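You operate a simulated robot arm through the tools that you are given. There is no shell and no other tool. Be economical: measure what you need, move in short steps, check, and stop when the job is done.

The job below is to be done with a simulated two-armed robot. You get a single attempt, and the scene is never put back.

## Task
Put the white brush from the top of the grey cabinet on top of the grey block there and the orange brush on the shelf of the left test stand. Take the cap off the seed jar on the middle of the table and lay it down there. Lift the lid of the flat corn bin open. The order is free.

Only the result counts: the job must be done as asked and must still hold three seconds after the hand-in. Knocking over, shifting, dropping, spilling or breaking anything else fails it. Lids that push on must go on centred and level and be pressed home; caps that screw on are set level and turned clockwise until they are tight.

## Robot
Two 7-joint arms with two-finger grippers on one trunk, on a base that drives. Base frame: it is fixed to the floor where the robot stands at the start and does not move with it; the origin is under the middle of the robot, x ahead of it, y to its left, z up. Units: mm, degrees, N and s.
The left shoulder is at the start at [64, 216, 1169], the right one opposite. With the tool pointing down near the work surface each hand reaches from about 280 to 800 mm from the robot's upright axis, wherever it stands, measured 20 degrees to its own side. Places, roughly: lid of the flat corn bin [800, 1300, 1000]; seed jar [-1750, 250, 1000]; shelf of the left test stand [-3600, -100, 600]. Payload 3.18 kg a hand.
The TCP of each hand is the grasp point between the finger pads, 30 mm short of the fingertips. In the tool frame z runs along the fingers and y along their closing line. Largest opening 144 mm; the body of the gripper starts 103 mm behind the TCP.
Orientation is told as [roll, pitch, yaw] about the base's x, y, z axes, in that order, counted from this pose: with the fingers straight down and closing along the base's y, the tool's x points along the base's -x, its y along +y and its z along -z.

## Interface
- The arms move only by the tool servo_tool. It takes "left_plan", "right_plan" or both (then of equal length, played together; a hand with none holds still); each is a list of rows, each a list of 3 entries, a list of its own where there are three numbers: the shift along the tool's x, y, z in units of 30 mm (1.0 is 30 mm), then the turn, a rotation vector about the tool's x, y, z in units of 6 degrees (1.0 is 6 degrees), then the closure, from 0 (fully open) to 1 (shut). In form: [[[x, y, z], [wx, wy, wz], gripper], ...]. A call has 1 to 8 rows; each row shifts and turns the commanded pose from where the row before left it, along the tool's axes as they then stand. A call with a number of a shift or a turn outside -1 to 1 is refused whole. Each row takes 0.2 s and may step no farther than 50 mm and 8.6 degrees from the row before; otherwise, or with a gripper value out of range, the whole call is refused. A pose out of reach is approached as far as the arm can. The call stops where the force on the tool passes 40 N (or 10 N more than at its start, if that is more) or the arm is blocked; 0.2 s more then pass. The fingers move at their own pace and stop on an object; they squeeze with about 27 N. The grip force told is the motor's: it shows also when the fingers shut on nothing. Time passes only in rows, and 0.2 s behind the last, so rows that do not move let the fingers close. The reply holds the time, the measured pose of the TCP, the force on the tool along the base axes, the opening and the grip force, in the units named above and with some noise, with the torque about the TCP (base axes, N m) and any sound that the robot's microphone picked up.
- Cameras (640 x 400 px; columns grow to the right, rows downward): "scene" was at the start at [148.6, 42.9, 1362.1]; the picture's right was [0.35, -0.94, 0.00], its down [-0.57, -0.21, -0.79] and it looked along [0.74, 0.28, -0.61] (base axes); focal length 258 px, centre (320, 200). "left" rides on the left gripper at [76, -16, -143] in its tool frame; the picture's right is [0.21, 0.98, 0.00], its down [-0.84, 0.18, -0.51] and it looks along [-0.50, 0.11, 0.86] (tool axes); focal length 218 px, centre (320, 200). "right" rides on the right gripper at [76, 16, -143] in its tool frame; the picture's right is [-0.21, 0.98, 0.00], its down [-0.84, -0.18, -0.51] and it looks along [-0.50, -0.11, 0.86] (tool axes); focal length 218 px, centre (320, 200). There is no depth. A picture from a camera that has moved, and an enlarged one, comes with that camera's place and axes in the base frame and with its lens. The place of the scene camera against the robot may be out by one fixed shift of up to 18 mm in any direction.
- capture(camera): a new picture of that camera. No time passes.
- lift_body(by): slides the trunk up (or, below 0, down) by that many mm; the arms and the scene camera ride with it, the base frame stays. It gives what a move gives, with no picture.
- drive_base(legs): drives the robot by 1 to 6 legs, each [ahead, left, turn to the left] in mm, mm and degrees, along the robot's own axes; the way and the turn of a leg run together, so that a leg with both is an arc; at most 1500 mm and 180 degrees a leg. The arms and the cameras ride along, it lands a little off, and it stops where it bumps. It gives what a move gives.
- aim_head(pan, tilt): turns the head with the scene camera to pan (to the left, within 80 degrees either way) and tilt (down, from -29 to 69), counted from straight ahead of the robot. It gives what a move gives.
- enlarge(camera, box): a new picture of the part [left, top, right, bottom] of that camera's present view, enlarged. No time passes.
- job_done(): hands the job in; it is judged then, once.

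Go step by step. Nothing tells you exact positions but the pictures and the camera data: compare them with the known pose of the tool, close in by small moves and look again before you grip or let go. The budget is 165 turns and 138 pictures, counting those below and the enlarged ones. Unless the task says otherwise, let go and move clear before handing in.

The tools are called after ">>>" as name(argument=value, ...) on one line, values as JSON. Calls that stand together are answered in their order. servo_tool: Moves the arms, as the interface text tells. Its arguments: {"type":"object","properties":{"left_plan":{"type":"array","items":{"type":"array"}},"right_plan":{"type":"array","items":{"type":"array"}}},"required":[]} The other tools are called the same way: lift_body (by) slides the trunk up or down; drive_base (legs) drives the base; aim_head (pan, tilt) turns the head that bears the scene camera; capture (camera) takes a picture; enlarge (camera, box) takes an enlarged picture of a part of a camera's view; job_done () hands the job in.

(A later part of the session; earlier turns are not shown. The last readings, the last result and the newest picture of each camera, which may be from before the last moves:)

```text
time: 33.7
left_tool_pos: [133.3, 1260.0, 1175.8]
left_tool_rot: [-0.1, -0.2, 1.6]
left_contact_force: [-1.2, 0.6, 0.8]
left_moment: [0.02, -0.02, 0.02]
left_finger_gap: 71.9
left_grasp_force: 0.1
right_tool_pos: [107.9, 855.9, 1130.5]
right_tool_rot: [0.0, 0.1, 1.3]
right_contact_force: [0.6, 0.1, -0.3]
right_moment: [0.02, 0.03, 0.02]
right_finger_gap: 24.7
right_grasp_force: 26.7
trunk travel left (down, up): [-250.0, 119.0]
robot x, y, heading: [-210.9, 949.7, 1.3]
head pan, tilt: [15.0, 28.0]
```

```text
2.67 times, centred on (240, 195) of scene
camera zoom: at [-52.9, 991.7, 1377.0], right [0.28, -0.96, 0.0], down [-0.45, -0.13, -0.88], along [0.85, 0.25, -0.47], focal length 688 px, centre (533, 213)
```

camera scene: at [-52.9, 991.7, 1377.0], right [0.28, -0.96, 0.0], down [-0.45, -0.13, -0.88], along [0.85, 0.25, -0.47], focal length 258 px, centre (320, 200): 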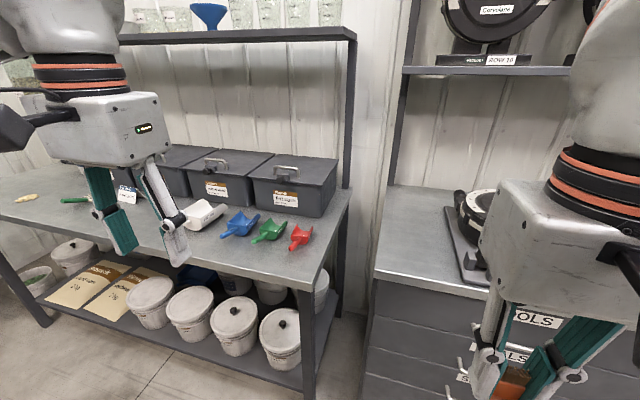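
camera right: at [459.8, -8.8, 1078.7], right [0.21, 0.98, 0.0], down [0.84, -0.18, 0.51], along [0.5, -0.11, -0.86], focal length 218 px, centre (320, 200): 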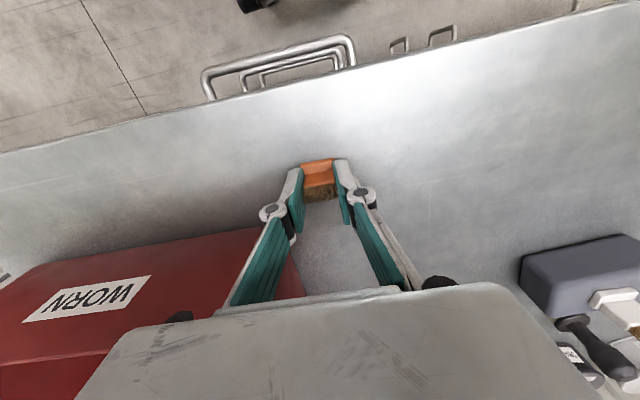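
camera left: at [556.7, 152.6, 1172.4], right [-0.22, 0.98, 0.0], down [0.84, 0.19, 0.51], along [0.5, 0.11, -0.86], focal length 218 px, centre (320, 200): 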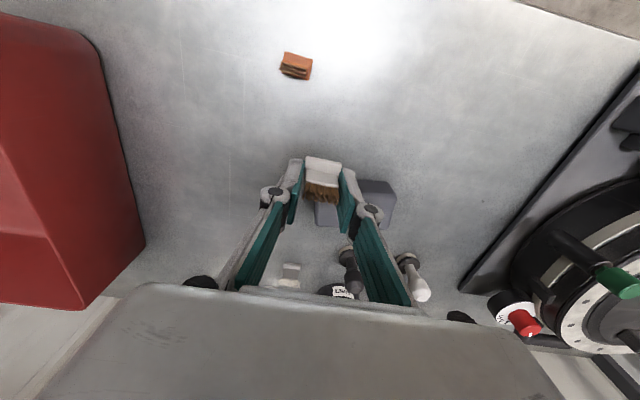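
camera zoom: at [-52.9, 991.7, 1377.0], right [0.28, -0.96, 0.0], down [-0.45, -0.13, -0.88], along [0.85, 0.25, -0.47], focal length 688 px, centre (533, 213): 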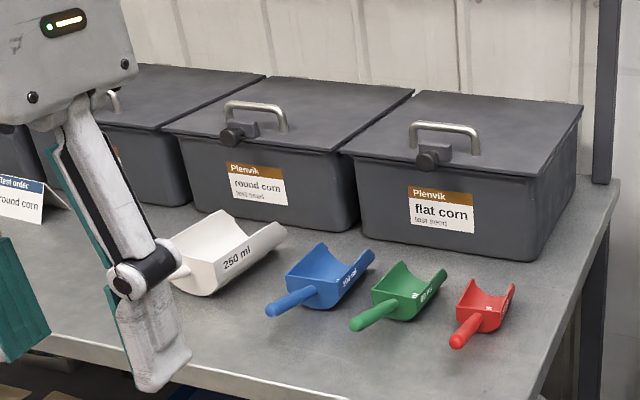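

The right-most bin is the flat corn one. Its handle is at about [760,1355,1040], with a dark knob at the front edge. I'll drive nearer so the left hand can face it.

>>> drive_base(legs=[[0, 190, -1.3], [310, 0, 0]])

>>> capture(camera="scene")

>>> capture(camera="left")

```text
time: 37.6
left_tool_pos: [442.1, 1442.5, 1175.5]
left_tool_rot: [0.0, -0.3, 0.7]
left_contact_force: [-0.5, -0.1, 0.0]
left_moment: [-0.05, 0.05, 0.01]
left_finger_gap: 71.9
left_grasp_force: 0.1
right_tool_pos: [410.2, 1039.1, 1130.2]
right_tool_rot: [0.0, 0.1, 0.5]
right_contact_force: [0.5, 0.0, -0.7]
right_moment: [-0.01, 0.03, 0.01]
right_finger_gap: 24.5
right_grasp_force: 26.7
trunk travel left (down, up): [-250.0, 119.0]
robot x, y, heading: [96.5, 1140.5, 0.4]
head pan, tilt: [15.0, 28.0]
```

```text
104 pictures are left
camera scene: at [251.0, 1177.9, 1377.0], right [0.27, -0.96, 0.0], down [-0.45, -0.12, -0.88], along [0.85, 0.23, -0.47], focal length 258 px, centre (320, 200)
```

scene: 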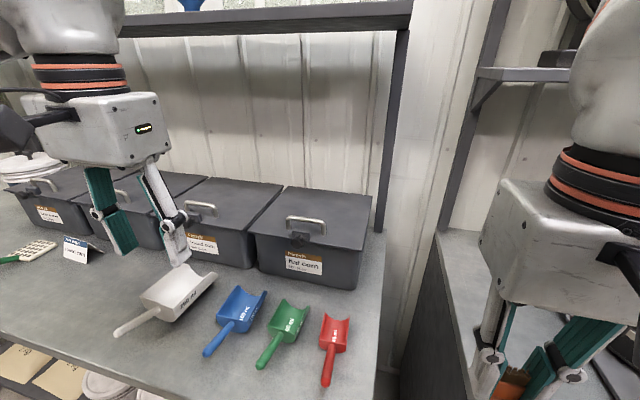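

```text
103 pictures are left
camera left: at [363.8, 1427.0, 1318.2], right [-0.22, 0.98, 0.0], down [0.84, 0.19, 0.51], along [0.5, 0.11, -0.86], focal length 218 px, centre (320, 200)
```

left: 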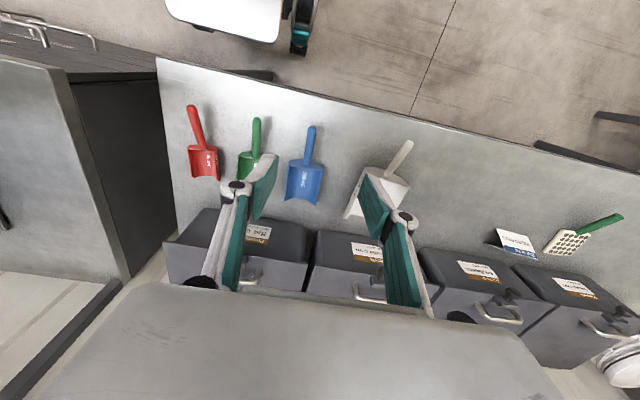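

>>> enlarge(camera="scene", box=[240, 180, 390, 290])

>>> enlarge(camera="left", box=[160, 200, 320, 300])

```text
3.64 times, centred on (315, 235) of scene
camera zoom: at [251.0, 1177.9, 1377.0], right [0.27, -0.96, 0.0], down [-0.45, -0.12, -0.88], along [0.85, 0.23, -0.47], focal length 938 px, centre (338, 73)
```

zoom: 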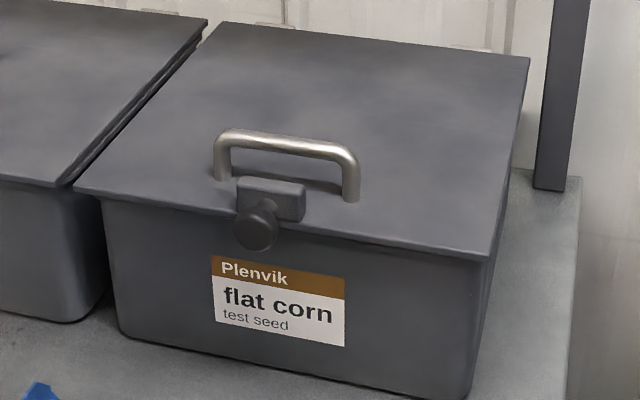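

```text
4.00 times, centred on (240, 250) of left
camera zoom: at [363.8, 1427.0, 1318.2], right [-0.22, 0.98, 0.0], down [0.84, 0.19, 0.51], along [0.5, 0.11, -0.86], focal length 873 px, centre (640, 0)
```

zoom: 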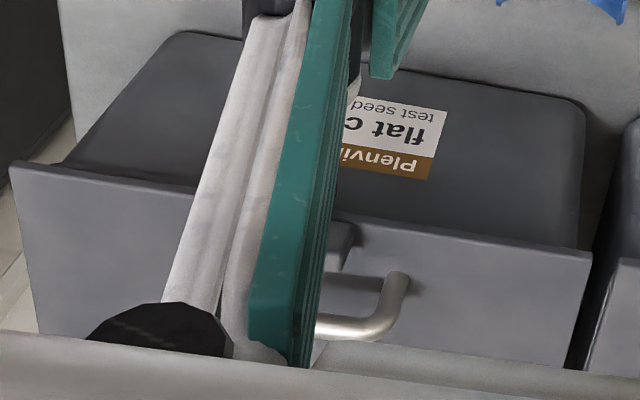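

The lid of the flat corn bin has a handle and a front knob. The lid plane is at about z 1005, with the front edge near x 712 and hinges at about x 1010. I'll bring the left hand in front of it, rotating the tool to point forward.

>>> servo_tool(left_plan=[[[-0.75, -0.6, 0.2], [0, 0, 0], 0.7], [[-0.75, -0.6, 0.2], [0, 0, 0], 0.8], [[-0.75, -0.6, 0.2], [0, 0, 0], 0.9], [[-0.75, -0.6, 0.2], [0, 0, 0], 0.9], [[-0.75, -0.6, 0.2], [0, 0, 0], 0.9], [[0, -0.4, 0], [0, -1, 0], 0.9], [[0, 0, 0], [0, -1, 0], 0.9], [[0, 0, 0], [0, -1, 0], 0.9]])

>>> capture(camera="left")

```text
time: 39.4
left_tool_pos: [553.8, 1342.0, 1145.8]
left_tool_rot: [0.0, -18.6, 0.7]
left_contact_force: [0.1, 0.4, 0.4]
left_moment: [-0.02, -0.01, 0.0]
left_finger_gap: 14.3
left_grasp_force: 0.0
right_tool_pos: [408.3, 1040.1, 1131.1]
right_tool_rot: [0.0, -0.1, 0.4]
right_contact_force: [-0.4, -0.1, -0.2]
right_moment: [-0.03, 0.01, 0.02]
right_finger_gap: 24.5
right_grasp_force: 26.6
trunk travel left (down, up): [-250.0, 119.0]
robot x, y, heading: [93.4, 1144.3, 0.4]
head pan, tilt: [15.0, 28.0]
```

```text
100 pictures are left
camera left: at [435.7, 1326.0, 1257.9], right [-0.21, 0.98, -0.07], down [0.64, 0.19, 0.75], along [0.74, 0.11, -0.66], focal length 218 px, centre (320, 200)
```

left: 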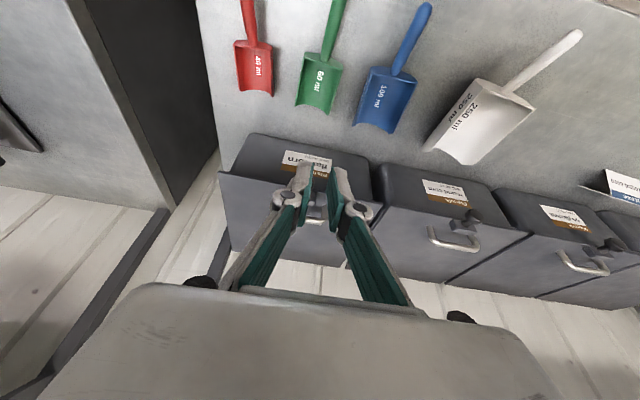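

>>> servo_tool(left_plan=[[[0, 0, 0], [0, -1, 0], 0.9], [[0, 0, 0], [0, -1, 0], 0.9], [[0, 0, 0], [0, -1, 0], 0.9], [[0, 0, 0], [0, -1, 0], 0.9], [[0, 0, 0], [0, -1, 0], 0.9], [[0, 0, 0], [0, -1, 0], 0.9], [[0, 0, 0], [0, -1, 0], 0.9]])

>>> capture(camera="left")

>>> capture(camera="scene")

```text
time: 41.0
left_tool_pos: [596.6, 1320.7, 1171.2]
left_tool_rot: [0.0, -60.4, 0.7]
left_contact_force: [-0.1, -1.2, 0.0]
left_moment: [0.02, 0.0, 0.01]
left_finger_gap: 14.7
left_grasp_force: 0.0
left hand out of reach, approached as far as the arm can: row 5, 6, 7
right_tool_pos: [409.4, 1039.6, 1129.9]
right_tool_rot: [0.0, 0.1, 0.4]
right_contact_force: [0.7, 0.1, -0.6]
right_moment: [0.0, 0.03, -0.03]
right_finger_gap: 24.7
right_grasp_force: 26.6
trunk travel left (down, up): [-250.0, 119.0]
robot x, y, heading: [96.4, 1139.8, 0.5]
head pan, tilt: [15.0, 28.0]
```

```text
99 pictures are left
camera left: at [434.3, 1304.9, 1176.9], right [-0.12, 0.98, -0.18], down [-0.03, 0.18, 0.98], along [0.99, 0.12, 0.01], focal length 218 px, centre (320, 200)
```

left: 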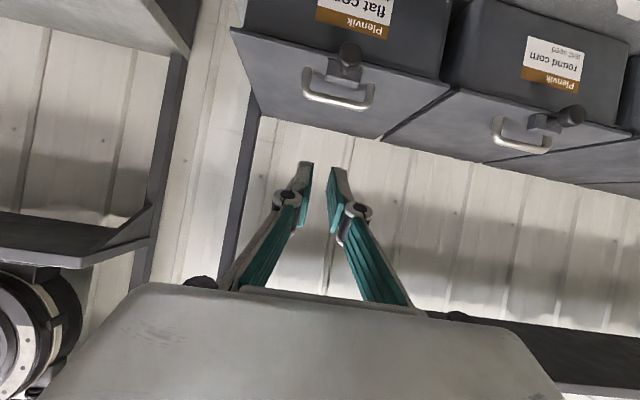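

```text
98 pictures are left
camera scene: at [250.5, 1177.5, 1377.0], right [0.26, -0.96, 0.0], down [-0.45, -0.12, -0.88], along [0.85, 0.23, -0.47], focal length 258 px, centre (320, 200)
```

scene: 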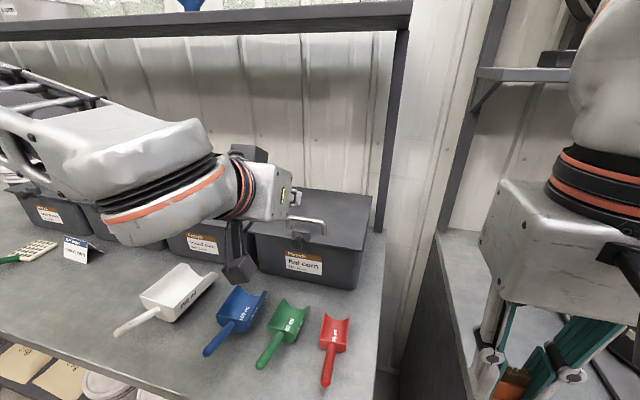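

>>> enlarge(camera="left", box=[270, 20, 430, 120])

```text
4.00 times, centred on (350, 70) of left
camera zoom: at [434.3, 1304.9, 1176.9], right [-0.12, 0.98, -0.18], down [-0.03, 0.18, 0.98], along [0.99, 0.12, 0.01], focal length 873 px, centre (200, 720)
```

zoom: 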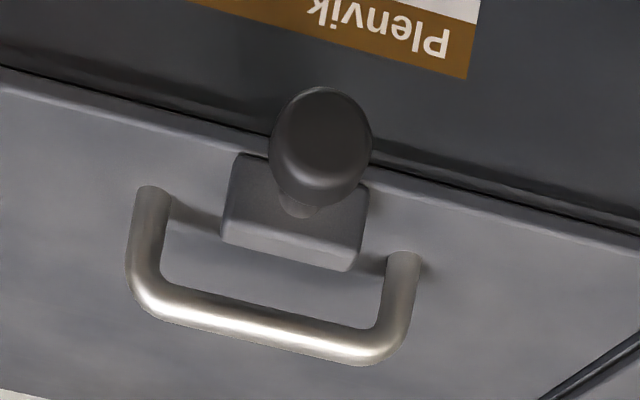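

The knob is about 31 mm across, centred near [703,1341,1001] at the lid's front edge, and the handle bar is at [741,1340,1041]. I'll bring the closed fingertips down in front of the bin, to come up under the knob.

>>> servo_tool(left_plan=[[[0.55, 0, 0.475], [0, 0, 0], 0.9], [[0.55, 0, 0.475], [0, 0, 0], 0.9], [[0.55, 0, 0.475], [0, 0, 0], 0.9], [[0.55, 0, 0.475], [0, 0, 0], 0.9]])

>>> capture(camera="left")

```text
time: 42.0
left_tool_pos: [623.4, 1316.1, 1091.7]
left_tool_rot: [0.1, -60.3, 0.7]
left_contact_force: [0.0, -0.3, -0.5]
left_moment: [0.03, -0.01, 0.08]
left_finger_gap: 14.4
left_grasp_force: 0.1
left hand out of reach, approached as far as the arm can: row 1, 2, 4
right_tool_pos: [408.8, 1038.5, 1130.3]
right_tool_rot: [-0.1, 0.1, 0.3]
right_contact_force: [-0.6, -0.4, 0.0]
right_moment: [0.04, -0.06, 0.03]
right_finger_gap: 24.6
right_grasp_force: 26.6
trunk travel left (down, up): [-250.0, 119.0]
robot x, y, heading: [95.3, 1142.7, 0.3]
head pan, tilt: [15.0, 28.0]
```

```text
96 pictures are left
camera left: at [461.7, 1300.1, 1095.2], right [-0.12, 0.98, -0.18], down [-0.03, 0.18, 0.98], along [0.99, 0.12, 0.0], focal length 218 px, centre (320, 200)
```

left: 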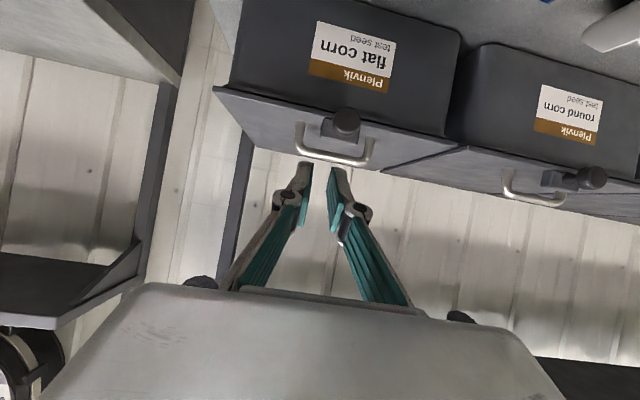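

>>> servo_tool(left_plan=[[[0.0, 0.2, 0.8], [0, 0, 0], 0.9], [[0.66, 0.2, 0.6], [0, 0, 0], 0.9], [[0.66, 0.2, 0.6], [0, 0, 0], 0.9], [[0.66, 0.1, 0.56], [0, 0, 0], 0.9]])

>>> capture(camera="left")

```text
time: 42.9
left_tool_pos: [652.4, 1330.5, 1046.7]
left_tool_rot: [0.6, -60.7, 0.8]
left_contact_force: [-28.3, 6.7, 26.6]
left_moment: [0.83, 0.09, 0.16]
left_finger_gap: 14.7
left_grasp_force: 0.1
left hand out of reach, approached as far as the arm can: row 3, 4
right_tool_pos: [404.4, 1041.7, 1132.0]
right_tool_rot: [0.1, -0.3, 0.6]
right_contact_force: [0.2, 0.3, 0.4]
right_moment: [-0.03, -0.01, -0.02]
right_finger_gap: 24.7
right_grasp_force: 26.9
trunk travel left (down, up): [-250.0, 119.0]
robot x, y, heading: [93.3, 1139.3, 0.6]
head pan, tilt: [15.0, 28.0]
stopped in row 4 (left hand): the force on the tool passed its limit at 47 N (the readings are from after the stop); the commanded pose is now the measured one
```

```text
95 pictures are left
camera left: at [490.4, 1312.8, 1051.2], right [-0.12, 0.98, -0.18], down [-0.03, 0.17, 0.98], along [0.99, 0.13, 0.01], focal length 218 px, centre (320, 200)
```

left: 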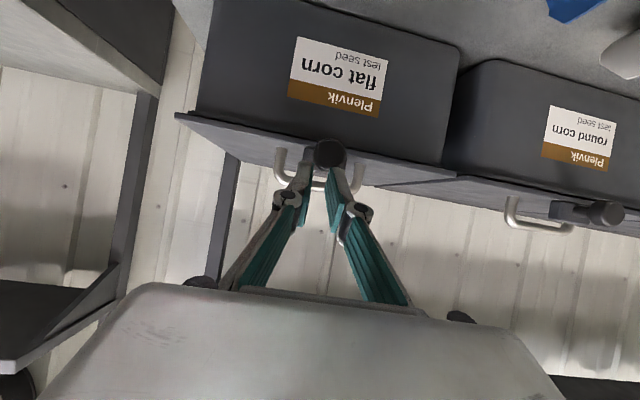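

The fingertips pressed the knob because the arm was limited by folding. I'll back off and check the bin has not shifted.

>>> servo_tool(left_plan=[[[0, 0, -0.8], [0, 0, 0], 0.9], [[0, 0, -0.8], [0, 0, 0], 0.9]])

>>> enlarge(camera="scene", box=[240, 180, 390, 290])

>>> capture(camera="left")

```text
time: 43.5
left_tool_pos: [626.3, 1322.5, 1067.4]
left_tool_rot: [0.6, -60.1, 0.6]
left_contact_force: [1.0, 0.2, -0.9]
left_moment: [0.02, 0.03, 0.02]
left_finger_gap: 14.5
left_grasp_force: 0.1
left hand out of reach, approached as far as the arm can: row 2
right_tool_pos: [409.3, 1039.5, 1131.5]
right_tool_rot: [0.1, 0.2, 0.4]
right_contact_force: [0.5, -0.3, -0.3]
right_moment: [0.02, -0.01, -0.01]
right_finger_gap: 24.8
right_grasp_force: 26.8
trunk travel left (down, up): [-250.0, 119.0]
robot x, y, heading: [92.6, 1141.2, 0.6]
head pan, tilt: [15.0, 28.0]
```

```text
3.64 times, centred on (315, 235) of scene
camera zoom: at [249.7, 1177.1, 1377.1], right [0.27, -0.96, 0.0], down [-0.45, -0.12, -0.88], along [0.85, 0.23, -0.47], focal length 938 px, centre (338, 73)
```

zoom: 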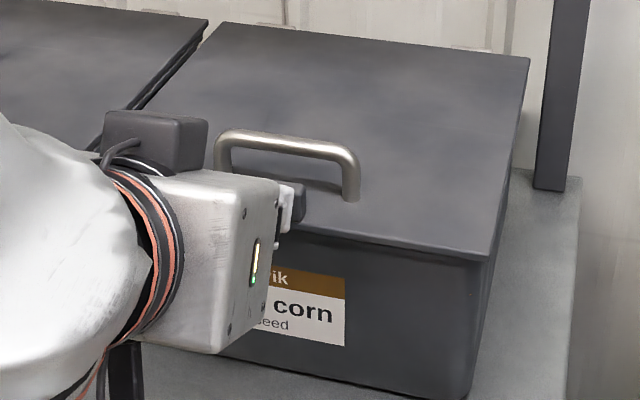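

```text
93 pictures are left
camera left: at [465.3, 1304.6, 1072.8], right [-0.12, 0.98, -0.17], down [-0.02, 0.17, 0.98], along [0.99, 0.13, 0.0], focal length 218 px, centre (320, 200)
```

left: 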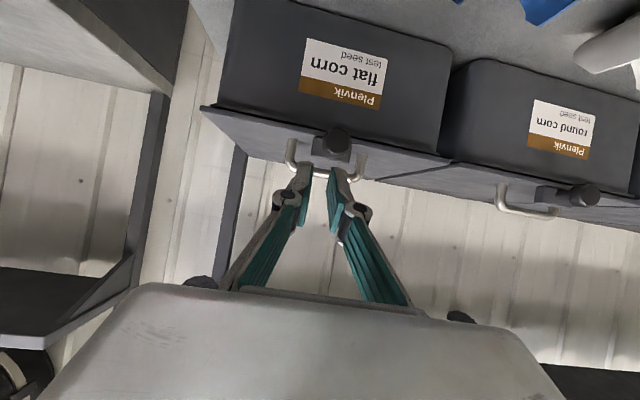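

The bin is unmoved. I'll drive back 170 mm to give the arm room.

>>> drive_base(legs=[[-170, 0, 0]])

```text
time: 44.9
left_tool_pos: [457.2, 1321.3, 1066.6]
left_tool_rot: [0.5, -60.1, 0.4]
left_contact_force: [-0.6, -0.1, 0.6]
left_moment: [-0.01, 0.0, -0.02]
left_finger_gap: 14.3
left_grasp_force: 0.0
right_tool_pos: [235.9, 1037.1, 1130.7]
right_tool_rot: [0.0, 0.0, 0.2]
right_contact_force: [-0.6, -0.2, -0.8]
right_moment: [0.02, -0.03, 0.0]
right_finger_gap: 24.4
right_grasp_force: 26.1
trunk travel left (down, up): [-250.0, 119.0]
robot x, y, heading: [-72.9, 1139.1, 0.3]
head pan, tilt: [15.0, 28.0]
```

>>> servo_tool(left_plan=[[[-0.5, 0.13, 0.866], [0, 0, 0], 0.9], [[-0.5, 0.13, 0.866], [0, 0, 0], 0.9], [[-0.5, 0.13, 0.866], [0, 0, 0], 0.9], [[-0.5, 0.13, 0.866], [0, 0, 0], 0.9], [[-0.5, 0.13, 0.866], [0, 0, 0], 0.9], [[0.92, 0, 0.53], [0, 0, 0], 0.9], [[0.92, 0, 0.53], [0, 0, 0], 0.9], [[0.92, 0, 0.53], [0, 0, 0], 0.9]])

>>> capture(camera="left")

>>> capture(camera="scene")

```text
time: 46.7
left_tool_pos: [608.7, 1343.5, 1007.1]
left_tool_rot: [0.7, -59.7, 0.6]
left_contact_force: [0.5, 0.2, -0.6]
left_moment: [-0.03, -0.02, -0.04]
left_finger_gap: 14.3
left_grasp_force: 0.1
left hand out of reach, approached as far as the arm can: row 7, 8
right_tool_pos: [238.5, 1040.1, 1130.7]
right_tool_rot: [0.0, 0.0, 0.3]
right_contact_force: [0.1, 0.2, -0.2]
right_moment: [-0.06, 0.01, -0.01]
right_finger_gap: 24.5
right_grasp_force: 27.1
trunk travel left (down, up): [-250.0, 119.0]
robot x, y, heading: [-73.8, 1141.7, 0.5]
head pan, tilt: [15.0, 28.0]
```

```text
92 pictures are left
camera left: at [447.2, 1325.4, 1014.3], right [-0.13, 0.98, -0.17], down [-0.01, 0.17, 0.98], along [0.99, 0.13, -0.01], focal length 218 px, centre (320, 200)
```

left: 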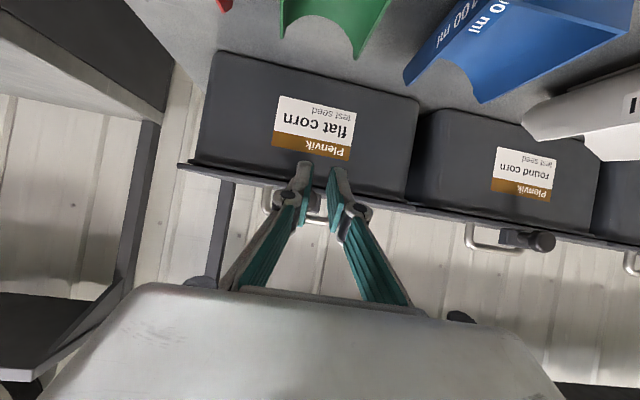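

```text
91 pictures are left
camera scene: at [79.6, 1177.9, 1377.0], right [0.26, -0.96, 0.0], down [-0.45, -0.12, -0.88], along [0.85, 0.23, -0.47], focal length 258 px, centre (320, 200)
```

scene: 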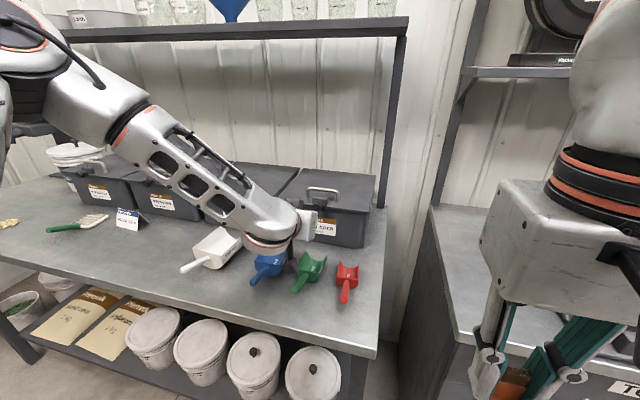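

The arm's joint limits block going lower, so I'll lower the trunk instead and watch the clearance over the green scoop.

>>> lift_body(by=-30)

>>> enlarge(camera="scene", box=[220, 170, 400, 300])

>>> capture(camera="left")

```text
time: 47.5
left_tool_pos: [609.9, 1341.1, 943.7]
left_tool_rot: [0.8, -56.5, 0.5]
left_contact_force: [0.5, 0.2, 0.2]
left_moment: [0.03, 0.0, 0.03]
left_finger_gap: 14.6
left_grasp_force: 0.0
right_tool_pos: [236.7, 1037.1, 1101.4]
right_tool_rot: [0.0, 0.0, 0.2]
right_contact_force: [-0.5, -0.8, 0.3]
right_moment: [0.03, -0.05, -0.02]
right_finger_gap: 24.5
right_grasp_force: 27.7
trunk travel left (down, up): [-220.0, 149.0]
robot x, y, heading: [-76.1, 1140.2, 0.0]
head pan, tilt: [15.0, 28.0]
```

```text
3.08 times, centred on (310, 235) of scene
camera zoom: at [96.3, 1176.4, 1346.5], right [0.26, -0.97, 0.0], down [-0.45, -0.12, -0.88], along [0.85, 0.23, -0.47], focal length 793 px, centre (351, 92)
```

zoom: 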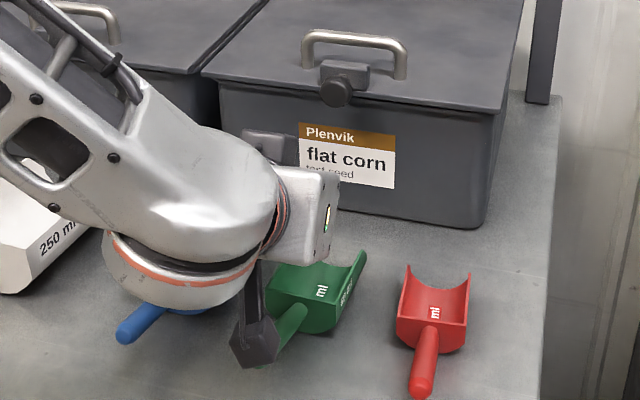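

```text
89 pictures are left
camera left: at [448.1, 1323.8, 959.5], right [-0.13, 0.98, -0.17], down [0.04, 0.17, 0.98], along [0.99, 0.13, -0.06], focal length 218 px, centre (320, 200)
```

left: 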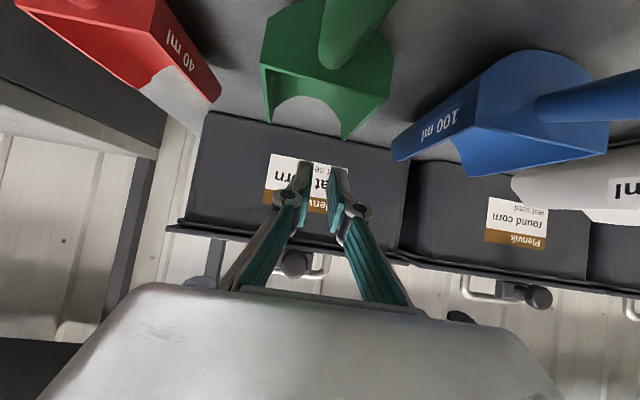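

It came lower than needed and close to the scoops. I'll raise the trunk back 30 mm before going forward.

>>> lift_body(by=32)

>>> enlarge(camera="scene", box=[220, 170, 400, 300])

```text
time: 48.2
left_tool_pos: [609.7, 1342.2, 971.7]
left_tool_rot: [0.9, -56.2, 0.4]
left_contact_force: [-0.8, 0.4, -0.2]
left_moment: [-0.01, 0.0, -0.01]
left_finger_gap: 14.4
left_grasp_force: 0.1
right_tool_pos: [238.7, 1037.5, 1133.4]
right_tool_rot: [0.0, 0.2, 0.2]
right_contact_force: [0.6, 0.8, -0.5]
right_moment: [0.03, 0.08, 0.02]
right_finger_gap: 24.5
right_grasp_force: 27.0
trunk travel left (down, up): [-252.0, 117.0]
robot x, y, heading: [-75.9, 1138.7, 0.1]
head pan, tilt: [15.0, 28.0]
```

```text
3.08 times, centred on (310, 235) of scene
camera zoom: at [79.7, 1176.4, 1378.8], right [0.26, -0.97, 0.0], down [-0.45, -0.12, -0.88], along [0.85, 0.23, -0.47], focal length 793 px, centre (351, 92)
```

zoom: 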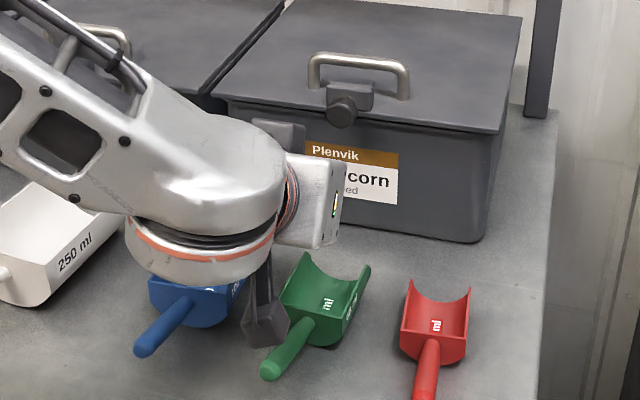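

>>> servo_tool(left_plan=[[[-0.28, 0, 0.535], [0, 0, 0], 0.9], [[-0.28, 0, 0.535], [0, 0, 0], 0.9], [[-0.28, 0, 0.535], [0, 0, 0], 0.9]])

>>> enlarge(camera="scene", box=[220, 170, 400, 300])

>>> capture(camera="left")

```text
time: 49.0
left_tool_pos: [664.4, 1343.5, 967.1]
left_tool_rot: [0.9, -56.3, 0.4]
left_contact_force: [-0.1, -0.2, -0.1]
left_moment: [0.03, -0.02, -0.04]
left_finger_gap: 14.6
left_grasp_force: 0.0
right_tool_pos: [237.8, 1037.2, 1132.6]
right_tool_rot: [0.1, 0.1, 0.2]
right_contact_force: [0.3, -0.1, -0.9]
right_moment: [0.02, 0.02, 0.0]
right_finger_gap: 24.4
right_grasp_force: 27.1
trunk travel left (down, up): [-252.0, 117.0]
robot x, y, heading: [-75.9, 1143.7, 0.4]
head pan, tilt: [15.0, 28.0]
```

```text
3.08 times, centred on (310, 235) of scene
camera zoom: at [79.1, 1176.5, 1379.0], right [0.26, -0.97, 0.0], down [-0.45, -0.12, -0.88], along [0.85, 0.23, -0.47], focal length 793 px, centre (351, 92)
```

zoom: 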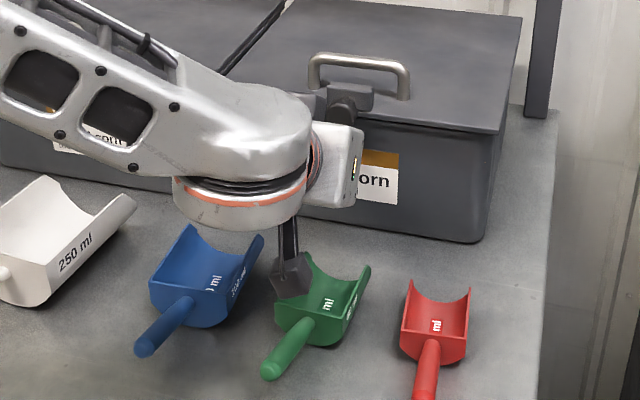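

```text
86 pictures are left
camera left: at [503.4, 1324.9, 983.8], right [-0.14, 0.98, -0.17], down [0.04, 0.17, 0.98], along [0.99, 0.13, -0.06], focal length 218 px, centre (320, 200)
```

left: 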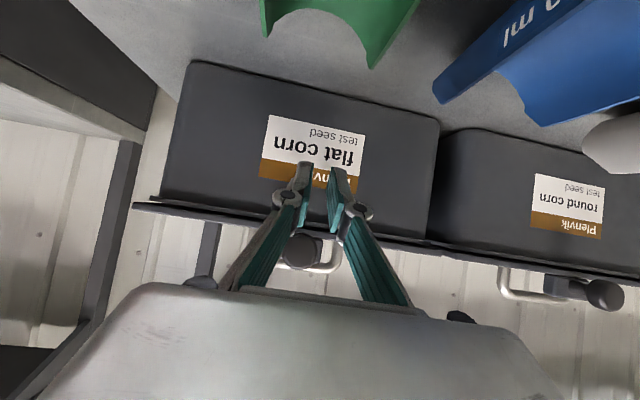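

The knob is just above the fingertips. I'll go 22 mm further forward, then rise slowly until contact.

>>> servo_tool(left_plan=[[[-0.41, 0, 0.6], [0, 0, 0], 0.9], [[-0.14, 0, -0.09], [0, 0, 0], 0.9], [[-0.14, 0, -0.09], [0, 0, 0], 0.9], [[-0.14, 0, -0.09], [0, 0, 0], 0.9]])

>>> capture(camera="left")

```text
time: 50.0
left_tool_pos: [681.5, 1342.2, 977.2]
left_tool_rot: [0.9, -55.7, 0.4]
left_contact_force: [-34.3, -0.5, -20.4]
left_moment: [0.15, 0.76, -0.36]
left_finger_gap: 12.5
left_grasp_force: 0.0
right_tool_pos: [237.7, 1038.2, 1133.9]
right_tool_rot: [0.1, 0.0, 0.2]
right_contact_force: [0.2, 0.2, 0.7]
right_moment: [0.0, 0.01, 0.02]
right_finger_gap: 24.9
right_grasp_force: 26.9
trunk travel left (down, up): [-252.0, 117.0]
robot x, y, heading: [-77.0, 1135.5, 0.2]
head pan, tilt: [15.0, 28.0]
```

```text
85 pictures are left
camera left: at [520.4, 1324.9, 995.8], right [-0.14, 0.98, -0.16], down [0.05, 0.17, 0.98], along [0.99, 0.12, -0.07], focal length 218 px, centre (320, 200)
```

left: 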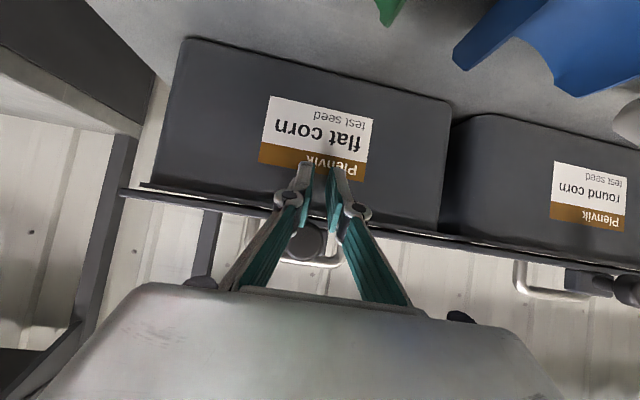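

The tips touch the bin's front wall. I'll back off a few mm in x and look closely.

>>> servo_tool(left_plan=[[[0.11, 0, -0.17], [0, 0, 0], 0.9], [[0.11, 0, -0.17], [0, 0, 0], 0.9]])

>>> enlarge(camera="left", box=[110, 130, 430, 290])

>>> enlarge(camera="scene", box=[220, 170, 400, 300])

```text
time: 50.6
left_tool_pos: [677.2, 1343.5, 987.0]
left_tool_rot: [0.8, -56.7, 0.6]
left_contact_force: [0.5, 0.0, -0.4]
left_moment: [0.01, 0.01, -0.01]
left_finger_gap: 14.5
left_grasp_force: 0.0
right_tool_pos: [238.2, 1038.6, 1133.7]
right_tool_rot: [0.0, 0.1, 0.1]
right_contact_force: [0.3, 0.5, -0.1]
right_moment: [0.01, -0.01, -0.04]
right_finger_gap: 24.8
right_grasp_force: 27.2
trunk travel left (down, up): [-252.0, 117.0]
robot x, y, heading: [-74.9, 1139.1, 0.3]
head pan, tilt: [15.0, 28.0]
```

```text
2.00 times, centred on (270, 210) of left
camera zoom: at [515.6, 1324.6, 1002.1], right [-0.14, 0.98, -0.17], down [0.03, 0.17, 0.98], along [0.99, 0.13, -0.06], focal length 436 px, centre (420, 180)
```

zoom: 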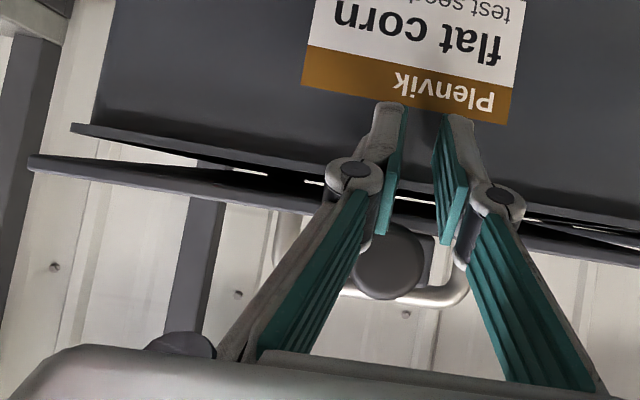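

```text
3.08 times, centred on (310, 235) of scene
camera zoom: at [78.9, 1176.3, 1379.4], right [0.26, -0.97, 0.0], down [-0.45, -0.12, -0.88], along [0.85, 0.23, -0.47], focal length 793 px, centre (351, 92)
```

zoom: 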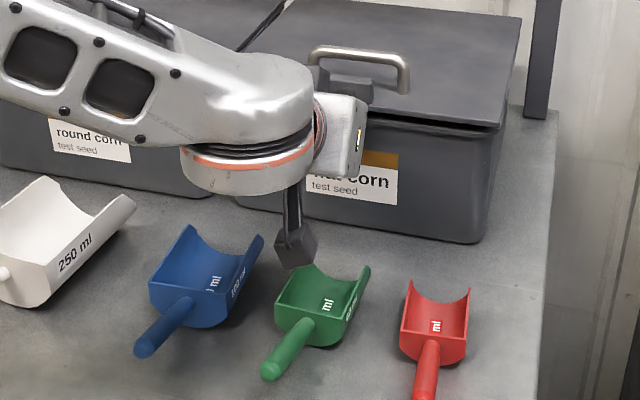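

The lid lifts freely; a gap is now visible. I'll keep raising it in small steps along the arc.

>>> servo_tool(left_plan=[[[-0.77, 0, -0.4], [0, 0, 0], 0.9], [[-0.77, 0, -0.36], [0, 0, 0], 0.9], [[-0.77, 0, -0.36], [0, 0, 0], 0.9], [[-0.77, 0, -0.3], [0, 0, 0], 0.9]])

>>> capture(camera="left")

>>> capture(camera="scene")

```text
time: 51.6
left_tool_pos: [691.5, 1341.6, 1085.8]
left_tool_rot: [0.9, -56.4, 0.4]
left_contact_force: [-0.3, 0.0, -0.6]
left_moment: [0.03, 0.0, -0.02]
left_finger_gap: 14.4
left_grasp_force: 0.0
right_tool_pos: [237.0, 1037.8, 1134.2]
right_tool_rot: [0.0, 0.1, 0.2]
right_contact_force: [0.3, -1.3, -0.6]
right_moment: [-0.01, 0.02, 0.0]
right_finger_gap: 24.8
right_grasp_force: 27.1
trunk travel left (down, up): [-252.0, 117.0]
robot x, y, heading: [-75.5, 1142.1, 0.4]
head pan, tilt: [15.0, 28.0]
```

```text
82 pictures are left
camera left: at [529.3, 1324.4, 1102.0], right [-0.14, 0.98, -0.17], down [0.04, 0.17, 0.98], along [0.99, 0.13, -0.06], focal length 218 px, centre (320, 200)
```

left: 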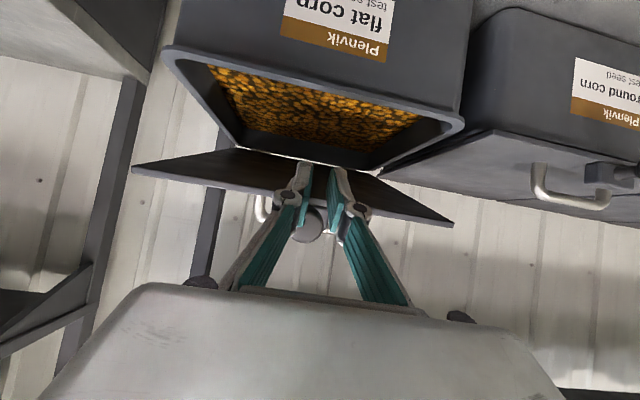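

```text
81 pictures are left
camera scene: at [78.2, 1176.2, 1379.2], right [0.26, -0.97, 0.0], down [-0.45, -0.12, -0.88], along [0.85, 0.23, -0.47], focal length 258 px, centre (320, 200)
```

scene: 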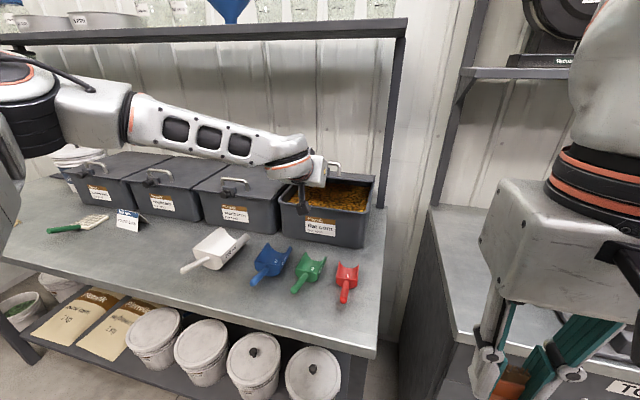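

The lid stays up on the fingers. I'll continue up and inward, levelling the tool.

>>> servo_tool(left_plan=[[[-0.68, 0, 0.11], [0, -1, 0], 0.9], [[-0.66, 0, 0.18], [0, -1, 0], 0.9], [[-0.64, 0, 0.25], [0, -1, 0], 0.9], [[-0.61, 0, 0.32], [0, -1, 0], 0.9], [[-0.57, 0, 0.37], [0, -1, 0], 0.9], [[-0.53, 0, 0.43], [0, 0, 0], 0.9]])

>>> capture(camera="left")

>>> capture(camera="scene")

```text
time: 53.0
left_tool_pos: [743.5, 1343.2, 1133.3]
left_tool_rot: [1.4, -71.3, -0.3]
left_contact_force: [0.1, -0.8, -0.4]
left_moment: [0.03, 0.0, 0.0]
left_finger_gap: 14.3
left_grasp_force: 0.0
left hand out of reach, approached as far as the arm can: row 3, 4, 5
right_tool_pos: [237.5, 1038.9, 1132.3]
right_tool_rot: [0.0, 0.1, 0.1]
right_contact_force: [0.0, -0.3, -0.7]
right_moment: [-0.03, 0.01, -0.04]
right_finger_gap: 24.6
right_grasp_force: 26.3
trunk travel left (down, up): [-252.0, 117.0]
robot x, y, heading: [-77.6, 1140.4, 0.1]
head pan, tilt: [15.0, 28.0]
```

```text
80 pictures are left
camera left: at [583.7, 1325.5, 1107.0], right [-0.09, 0.98, -0.19], down [-0.21, 0.17, 0.96], along [0.97, 0.12, 0.2], focal length 218 px, centre (320, 200)
```

left: 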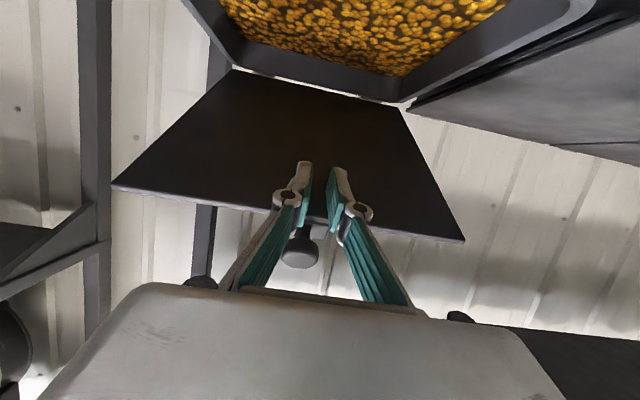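

```text
79 pictures are left
camera scene: at [79.0, 1176.3, 1379.0], right [0.26, -0.97, 0.0], down [-0.45, -0.12, -0.88], along [0.85, 0.23, -0.47], focal length 258 px, centre (320, 200)
```

scene: 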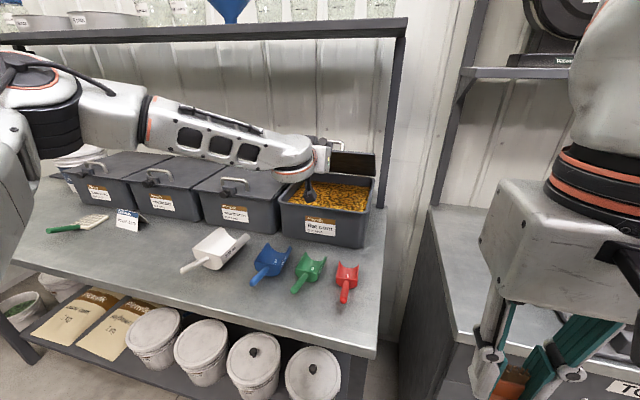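

The lid is at about 35–40°. I'll raise the trunk and then push forward by driving the base.

>>> lift_body(by=70)

>>> drive_base(legs=[[110, 0, 0]])

>>> capture(camera="left")

>>> capture(camera="scene")

```text
time: 54.1
left_tool_pos: [742.8, 1343.5, 1202.3]
left_tool_rot: [1.6, -71.3, -0.2]
left_contact_force: [-0.2, 0.0, -0.3]
left_moment: [0.02, 0.0, 0.01]
left_finger_gap: 14.3
left_grasp_force: 0.0
right_tool_pos: [238.1, 1037.3, 1203.4]
right_tool_rot: [0.0, 0.0, 0.2]
right_contact_force: [-0.7, 0.1, 0.2]
right_moment: [-0.01, -0.01, 0.0]
right_finger_gap: 25.0
right_grasp_force: 27.6
trunk travel left (down, up): [-322.0, 47.0]
robot x, y, heading: [-75.4, 1140.1, 0.2]
head pan, tilt: [15.0, 28.0]
```

```text
time: 55.3
left_tool_pos: [851.7, 1343.5, 1201.4]
left_tool_rot: [1.4, -71.3, -0.2]
left_contact_force: [1.3, 1.3, -0.7]
left_moment: [0.01, -0.01, -0.02]
left_finger_gap: 14.3
left_grasp_force: 0.1
right_tool_pos: [347.7, 1037.9, 1203.6]
right_tool_rot: [0.0, 0.1, 0.2]
right_contact_force: [0.6, -0.4, -0.1]
right_moment: [0.04, 0.03, 0.0]
right_finger_gap: 24.7
right_grasp_force: 26.9
trunk travel left (down, up): [-322.0, 47.0]
robot x, y, heading: [28.8, 1140.0, 0.3]
head pan, tilt: [15.0, 28.0]
```

```text
78 pictures are left
camera left: at [692.6, 1325.5, 1176.5], right [-0.09, 0.98, -0.19], down [-0.21, 0.17, 0.96], along [0.97, 0.12, 0.19], focal length 218 px, centre (320, 200)
```

left: 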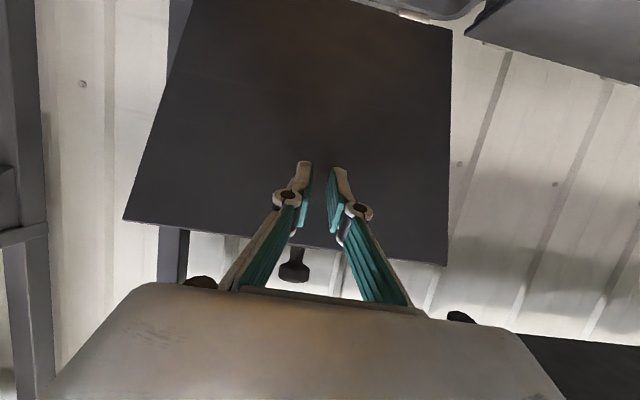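

```text
77 pictures are left
camera scene: at [168.1, 1176.6, 1450.8], right [0.26, -0.97, 0.0], down [-0.45, -0.12, -0.88], along [0.85, 0.23, -0.47], focal length 258 px, centre (320, 200)
```

scene: 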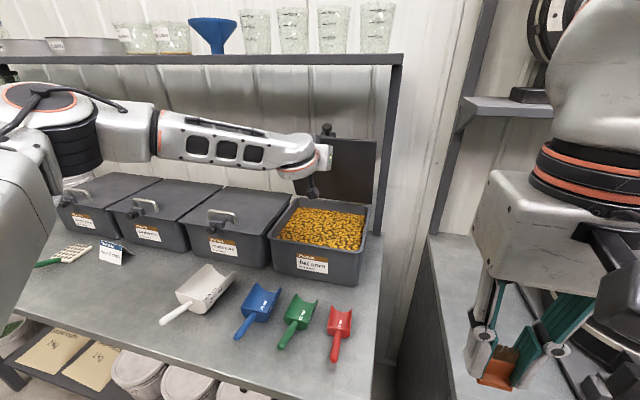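

The lid is at roughly 60°. I'll push forward further.

>>> drive_base(legs=[[75, 0, 0]])

>>> servo_tool(left_plan=[[[-0.2, 0, 0.5], [0, 0, 0], 0.9], [[-0.2, 0, 0.5], [0, 0, 0], 0.9], [[-0.2, 0, 0.5], [0, 0, 0], 0.9]])

>>> capture(camera="scene")

>>> capture(camera="left")

```text
time: 56.4
left_tool_pos: [928.3, 1343.5, 1201.9]
left_tool_rot: [1.5, -71.2, -0.3]
left_contact_force: [1.0, 0.8, -1.0]
left_moment: [0.0, -0.03, 0.01]
left_finger_gap: 14.2
left_grasp_force: 0.1
right_tool_pos: [422.6, 1037.6, 1202.4]
right_tool_rot: [0.0, 0.1, 0.2]
right_contact_force: [0.4, -0.6, -0.6]
right_moment: [0.0, 0.04, -0.01]
right_finger_gap: 24.7
right_grasp_force: 27.0
trunk travel left (down, up): [-322.0, 47.0]
robot x, y, heading: [107.0, 1141.9, 0.1]
head pan, tilt: [15.0, 28.0]
```

```text
time: 57.2
left_tool_pos: [974.1, 1344.6, 1205.9]
left_tool_rot: [1.5, -71.3, -0.3]
left_contact_force: [0.3, -0.1, 0.9]
left_moment: [0.0, 0.02, -0.02]
left_finger_gap: 13.7
left_grasp_force: 0.1
right_tool_pos: [420.3, 1038.6, 1203.1]
right_tool_rot: [-0.2, 0.1, 0.2]
right_contact_force: [-0.7, -0.4, 0.6]
right_moment: [0.02, 0.0, 0.0]
right_finger_gap: 24.4
right_grasp_force: 27.2
trunk travel left (down, up): [-322.0, 47.0]
robot x, y, heading: [103.9, 1141.6, 0.2]
head pan, tilt: [15.0, 28.0]
```

```text
76 pictures are left
camera scene: at [241.8, 1176.9, 1450.9], right [0.26, -0.96, 0.0], down [-0.45, -0.12, -0.88], along [0.85, 0.23, -0.47], focal length 258 px, centre (320, 200)
```

scene: 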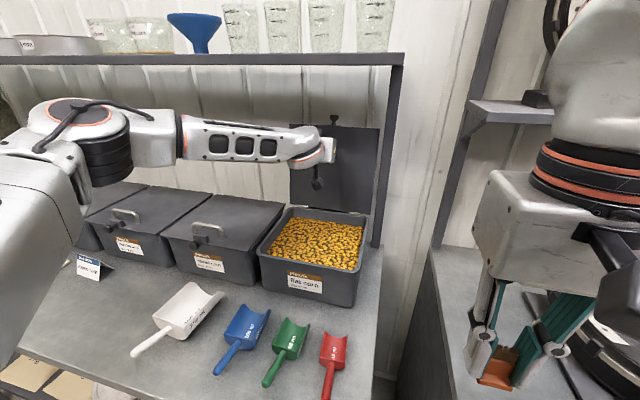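

```text
75 pictures are left
camera left: at [814.3, 1327.4, 1179.9], right [-0.09, 0.98, -0.19], down [-0.21, 0.17, 0.96], along [0.97, 0.12, 0.2], focal length 218 px, centre (320, 200)
```

left: 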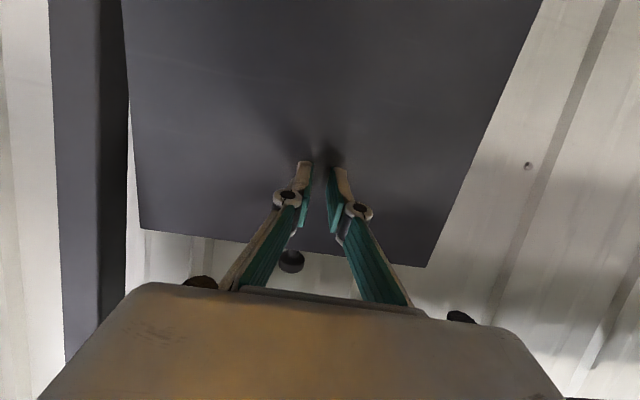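

It is nearly vertical. I'll push a little past vertical, watching the force.

>>> servo_tool(left_plan=[[[-0.1, 0, 0.35], [0, 0, 0], 0.9], [[-0.1, 0, 0.35], [0, 0, 0], 0.9], [[-0.1, 0, 0.35], [0, 0, 0], 0.9], [[-0.1, 0, 0.35], [0, 0, 0], 0.9]])

>>> capture(camera="scene")

```text
time: 57.7
left_tool_pos: [983.0, 1343.1, 1206.3]
left_tool_rot: [1.0, -71.2, -0.1]
left_contact_force: [-34.2, 2.1, 5.7]
left_moment: [-0.01, -0.26, 0.01]
left_finger_gap: 13.9
left_grasp_force: 0.0
right_tool_pos: [414.9, 1039.9, 1204.4]
right_tool_rot: [0.0, -0.2, 0.4]
right_contact_force: [0.2, 0.2, -0.4]
right_moment: [0.01, -0.01, 0.0]
right_finger_gap: 24.6
right_grasp_force: 26.6
trunk travel left (down, up): [-322.0, 47.0]
robot x, y, heading: [105.4, 1138.1, 0.4]
head pan, tilt: [15.0, 28.0]
stopped in row 2 (left hand): the force on the tool passed its limit at 52 N (the readings are from after the stop); the commanded pose is now the measured one
```

```text
74 pictures are left
camera scene: at [234.4, 1177.9, 1451.6], right [0.27, -0.96, 0.0], down [-0.45, -0.12, -0.88], along [0.85, 0.23, -0.47], focal length 258 px, centre (320, 200)
```

scene: 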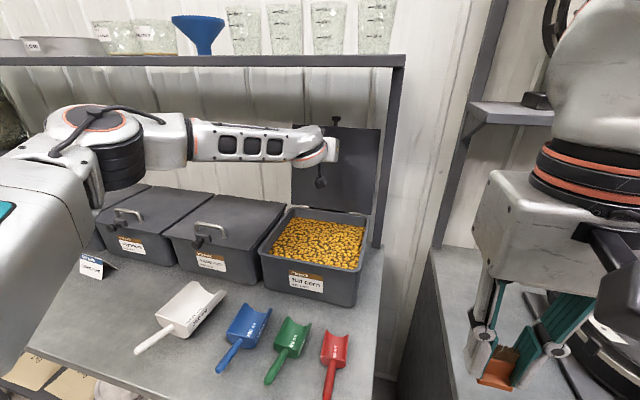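

The lid has hit its end stop. I'll withdraw slowly and see whether it stays.

>>> servo_tool(left_plan=[[[0.1, 0, -0.35], [0, 0, 0], 0.9], [[0.16, 0, -0.5], [0, 0, 0], 0.9], [[0.16, 0, -0.5], [0, 0, 0], 0.9], [[0.16, 0, -0.5], [0, 0, 0], 0.9], [[0, 0, 0], [0, 0, 0], 0.9], [[0, 0, 0], [0, 0, 0], 0.9]])

>>> capture(camera="left")

```text
time: 59.1
left_tool_pos: [930.3, 1342.7, 1202.1]
left_tool_rot: [1.2, -70.9, -0.1]
left_contact_force: [-0.1, 0.1, -0.8]
left_moment: [-0.01, 0.03, 0.03]
left_finger_gap: 14.3
left_grasp_force: 0.1
right_tool_pos: [420.9, 1039.1, 1203.3]
right_tool_rot: [0.0, 0.1, 0.3]
right_contact_force: [0.7, -0.9, -1.5]
right_moment: [0.0, 0.01, 0.04]
right_finger_gap: 24.5
right_grasp_force: 26.5
trunk travel left (down, up): [-322.0, 47.0]
robot x, y, heading: [107.7, 1141.8, 0.4]
head pan, tilt: [15.0, 28.0]
```

```text
73 pictures are left
camera left: at [770.4, 1325.4, 1177.2], right [-0.09, 0.98, -0.19], down [-0.21, 0.17, 0.96], along [0.97, 0.12, 0.19], focal length 218 px, centre (320, 200)
```

left: 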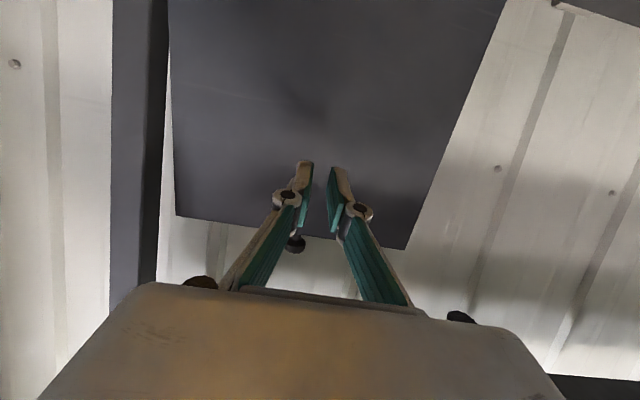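

The lid stays open. I'll back away straight and check again.

>>> drive_base(legs=[[-420, 0, 0]])

>>> capture(camera="scene")

```text
time: 61.8
left_tool_pos: [503.6, 1340.5, 1202.0]
left_tool_rot: [1.3, -70.8, -0.2]
left_contact_force: [-0.3, -0.2, 0.4]
left_moment: [-0.01, 0.0, 0.01]
left_finger_gap: 14.5
left_grasp_force: 0.1
right_tool_pos: [-4.4, 1037.3, 1203.0]
right_tool_rot: [0.0, 0.1, 0.4]
right_contact_force: [-0.5, 0.3, 0.4]
right_moment: [0.02, -0.01, 0.02]
right_finger_gap: 24.4
right_grasp_force: 27.2
trunk travel left (down, up): [-322.0, 47.0]
robot x, y, heading: [-318.1, 1136.1, 0.4]
head pan, tilt: [15.0, 28.0]
```

```text
72 pictures are left
camera scene: at [-185.0, 1174.8, 1450.9], right [0.27, -0.96, 0.0], down [-0.45, -0.12, -0.88], along [0.85, 0.23, -0.47], focal length 258 px, centre (320, 200)
```

scene: 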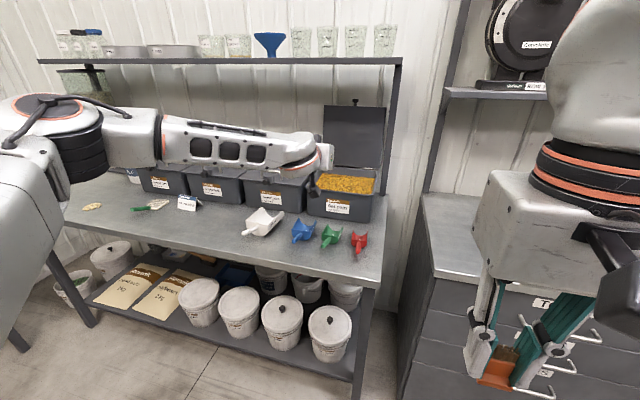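

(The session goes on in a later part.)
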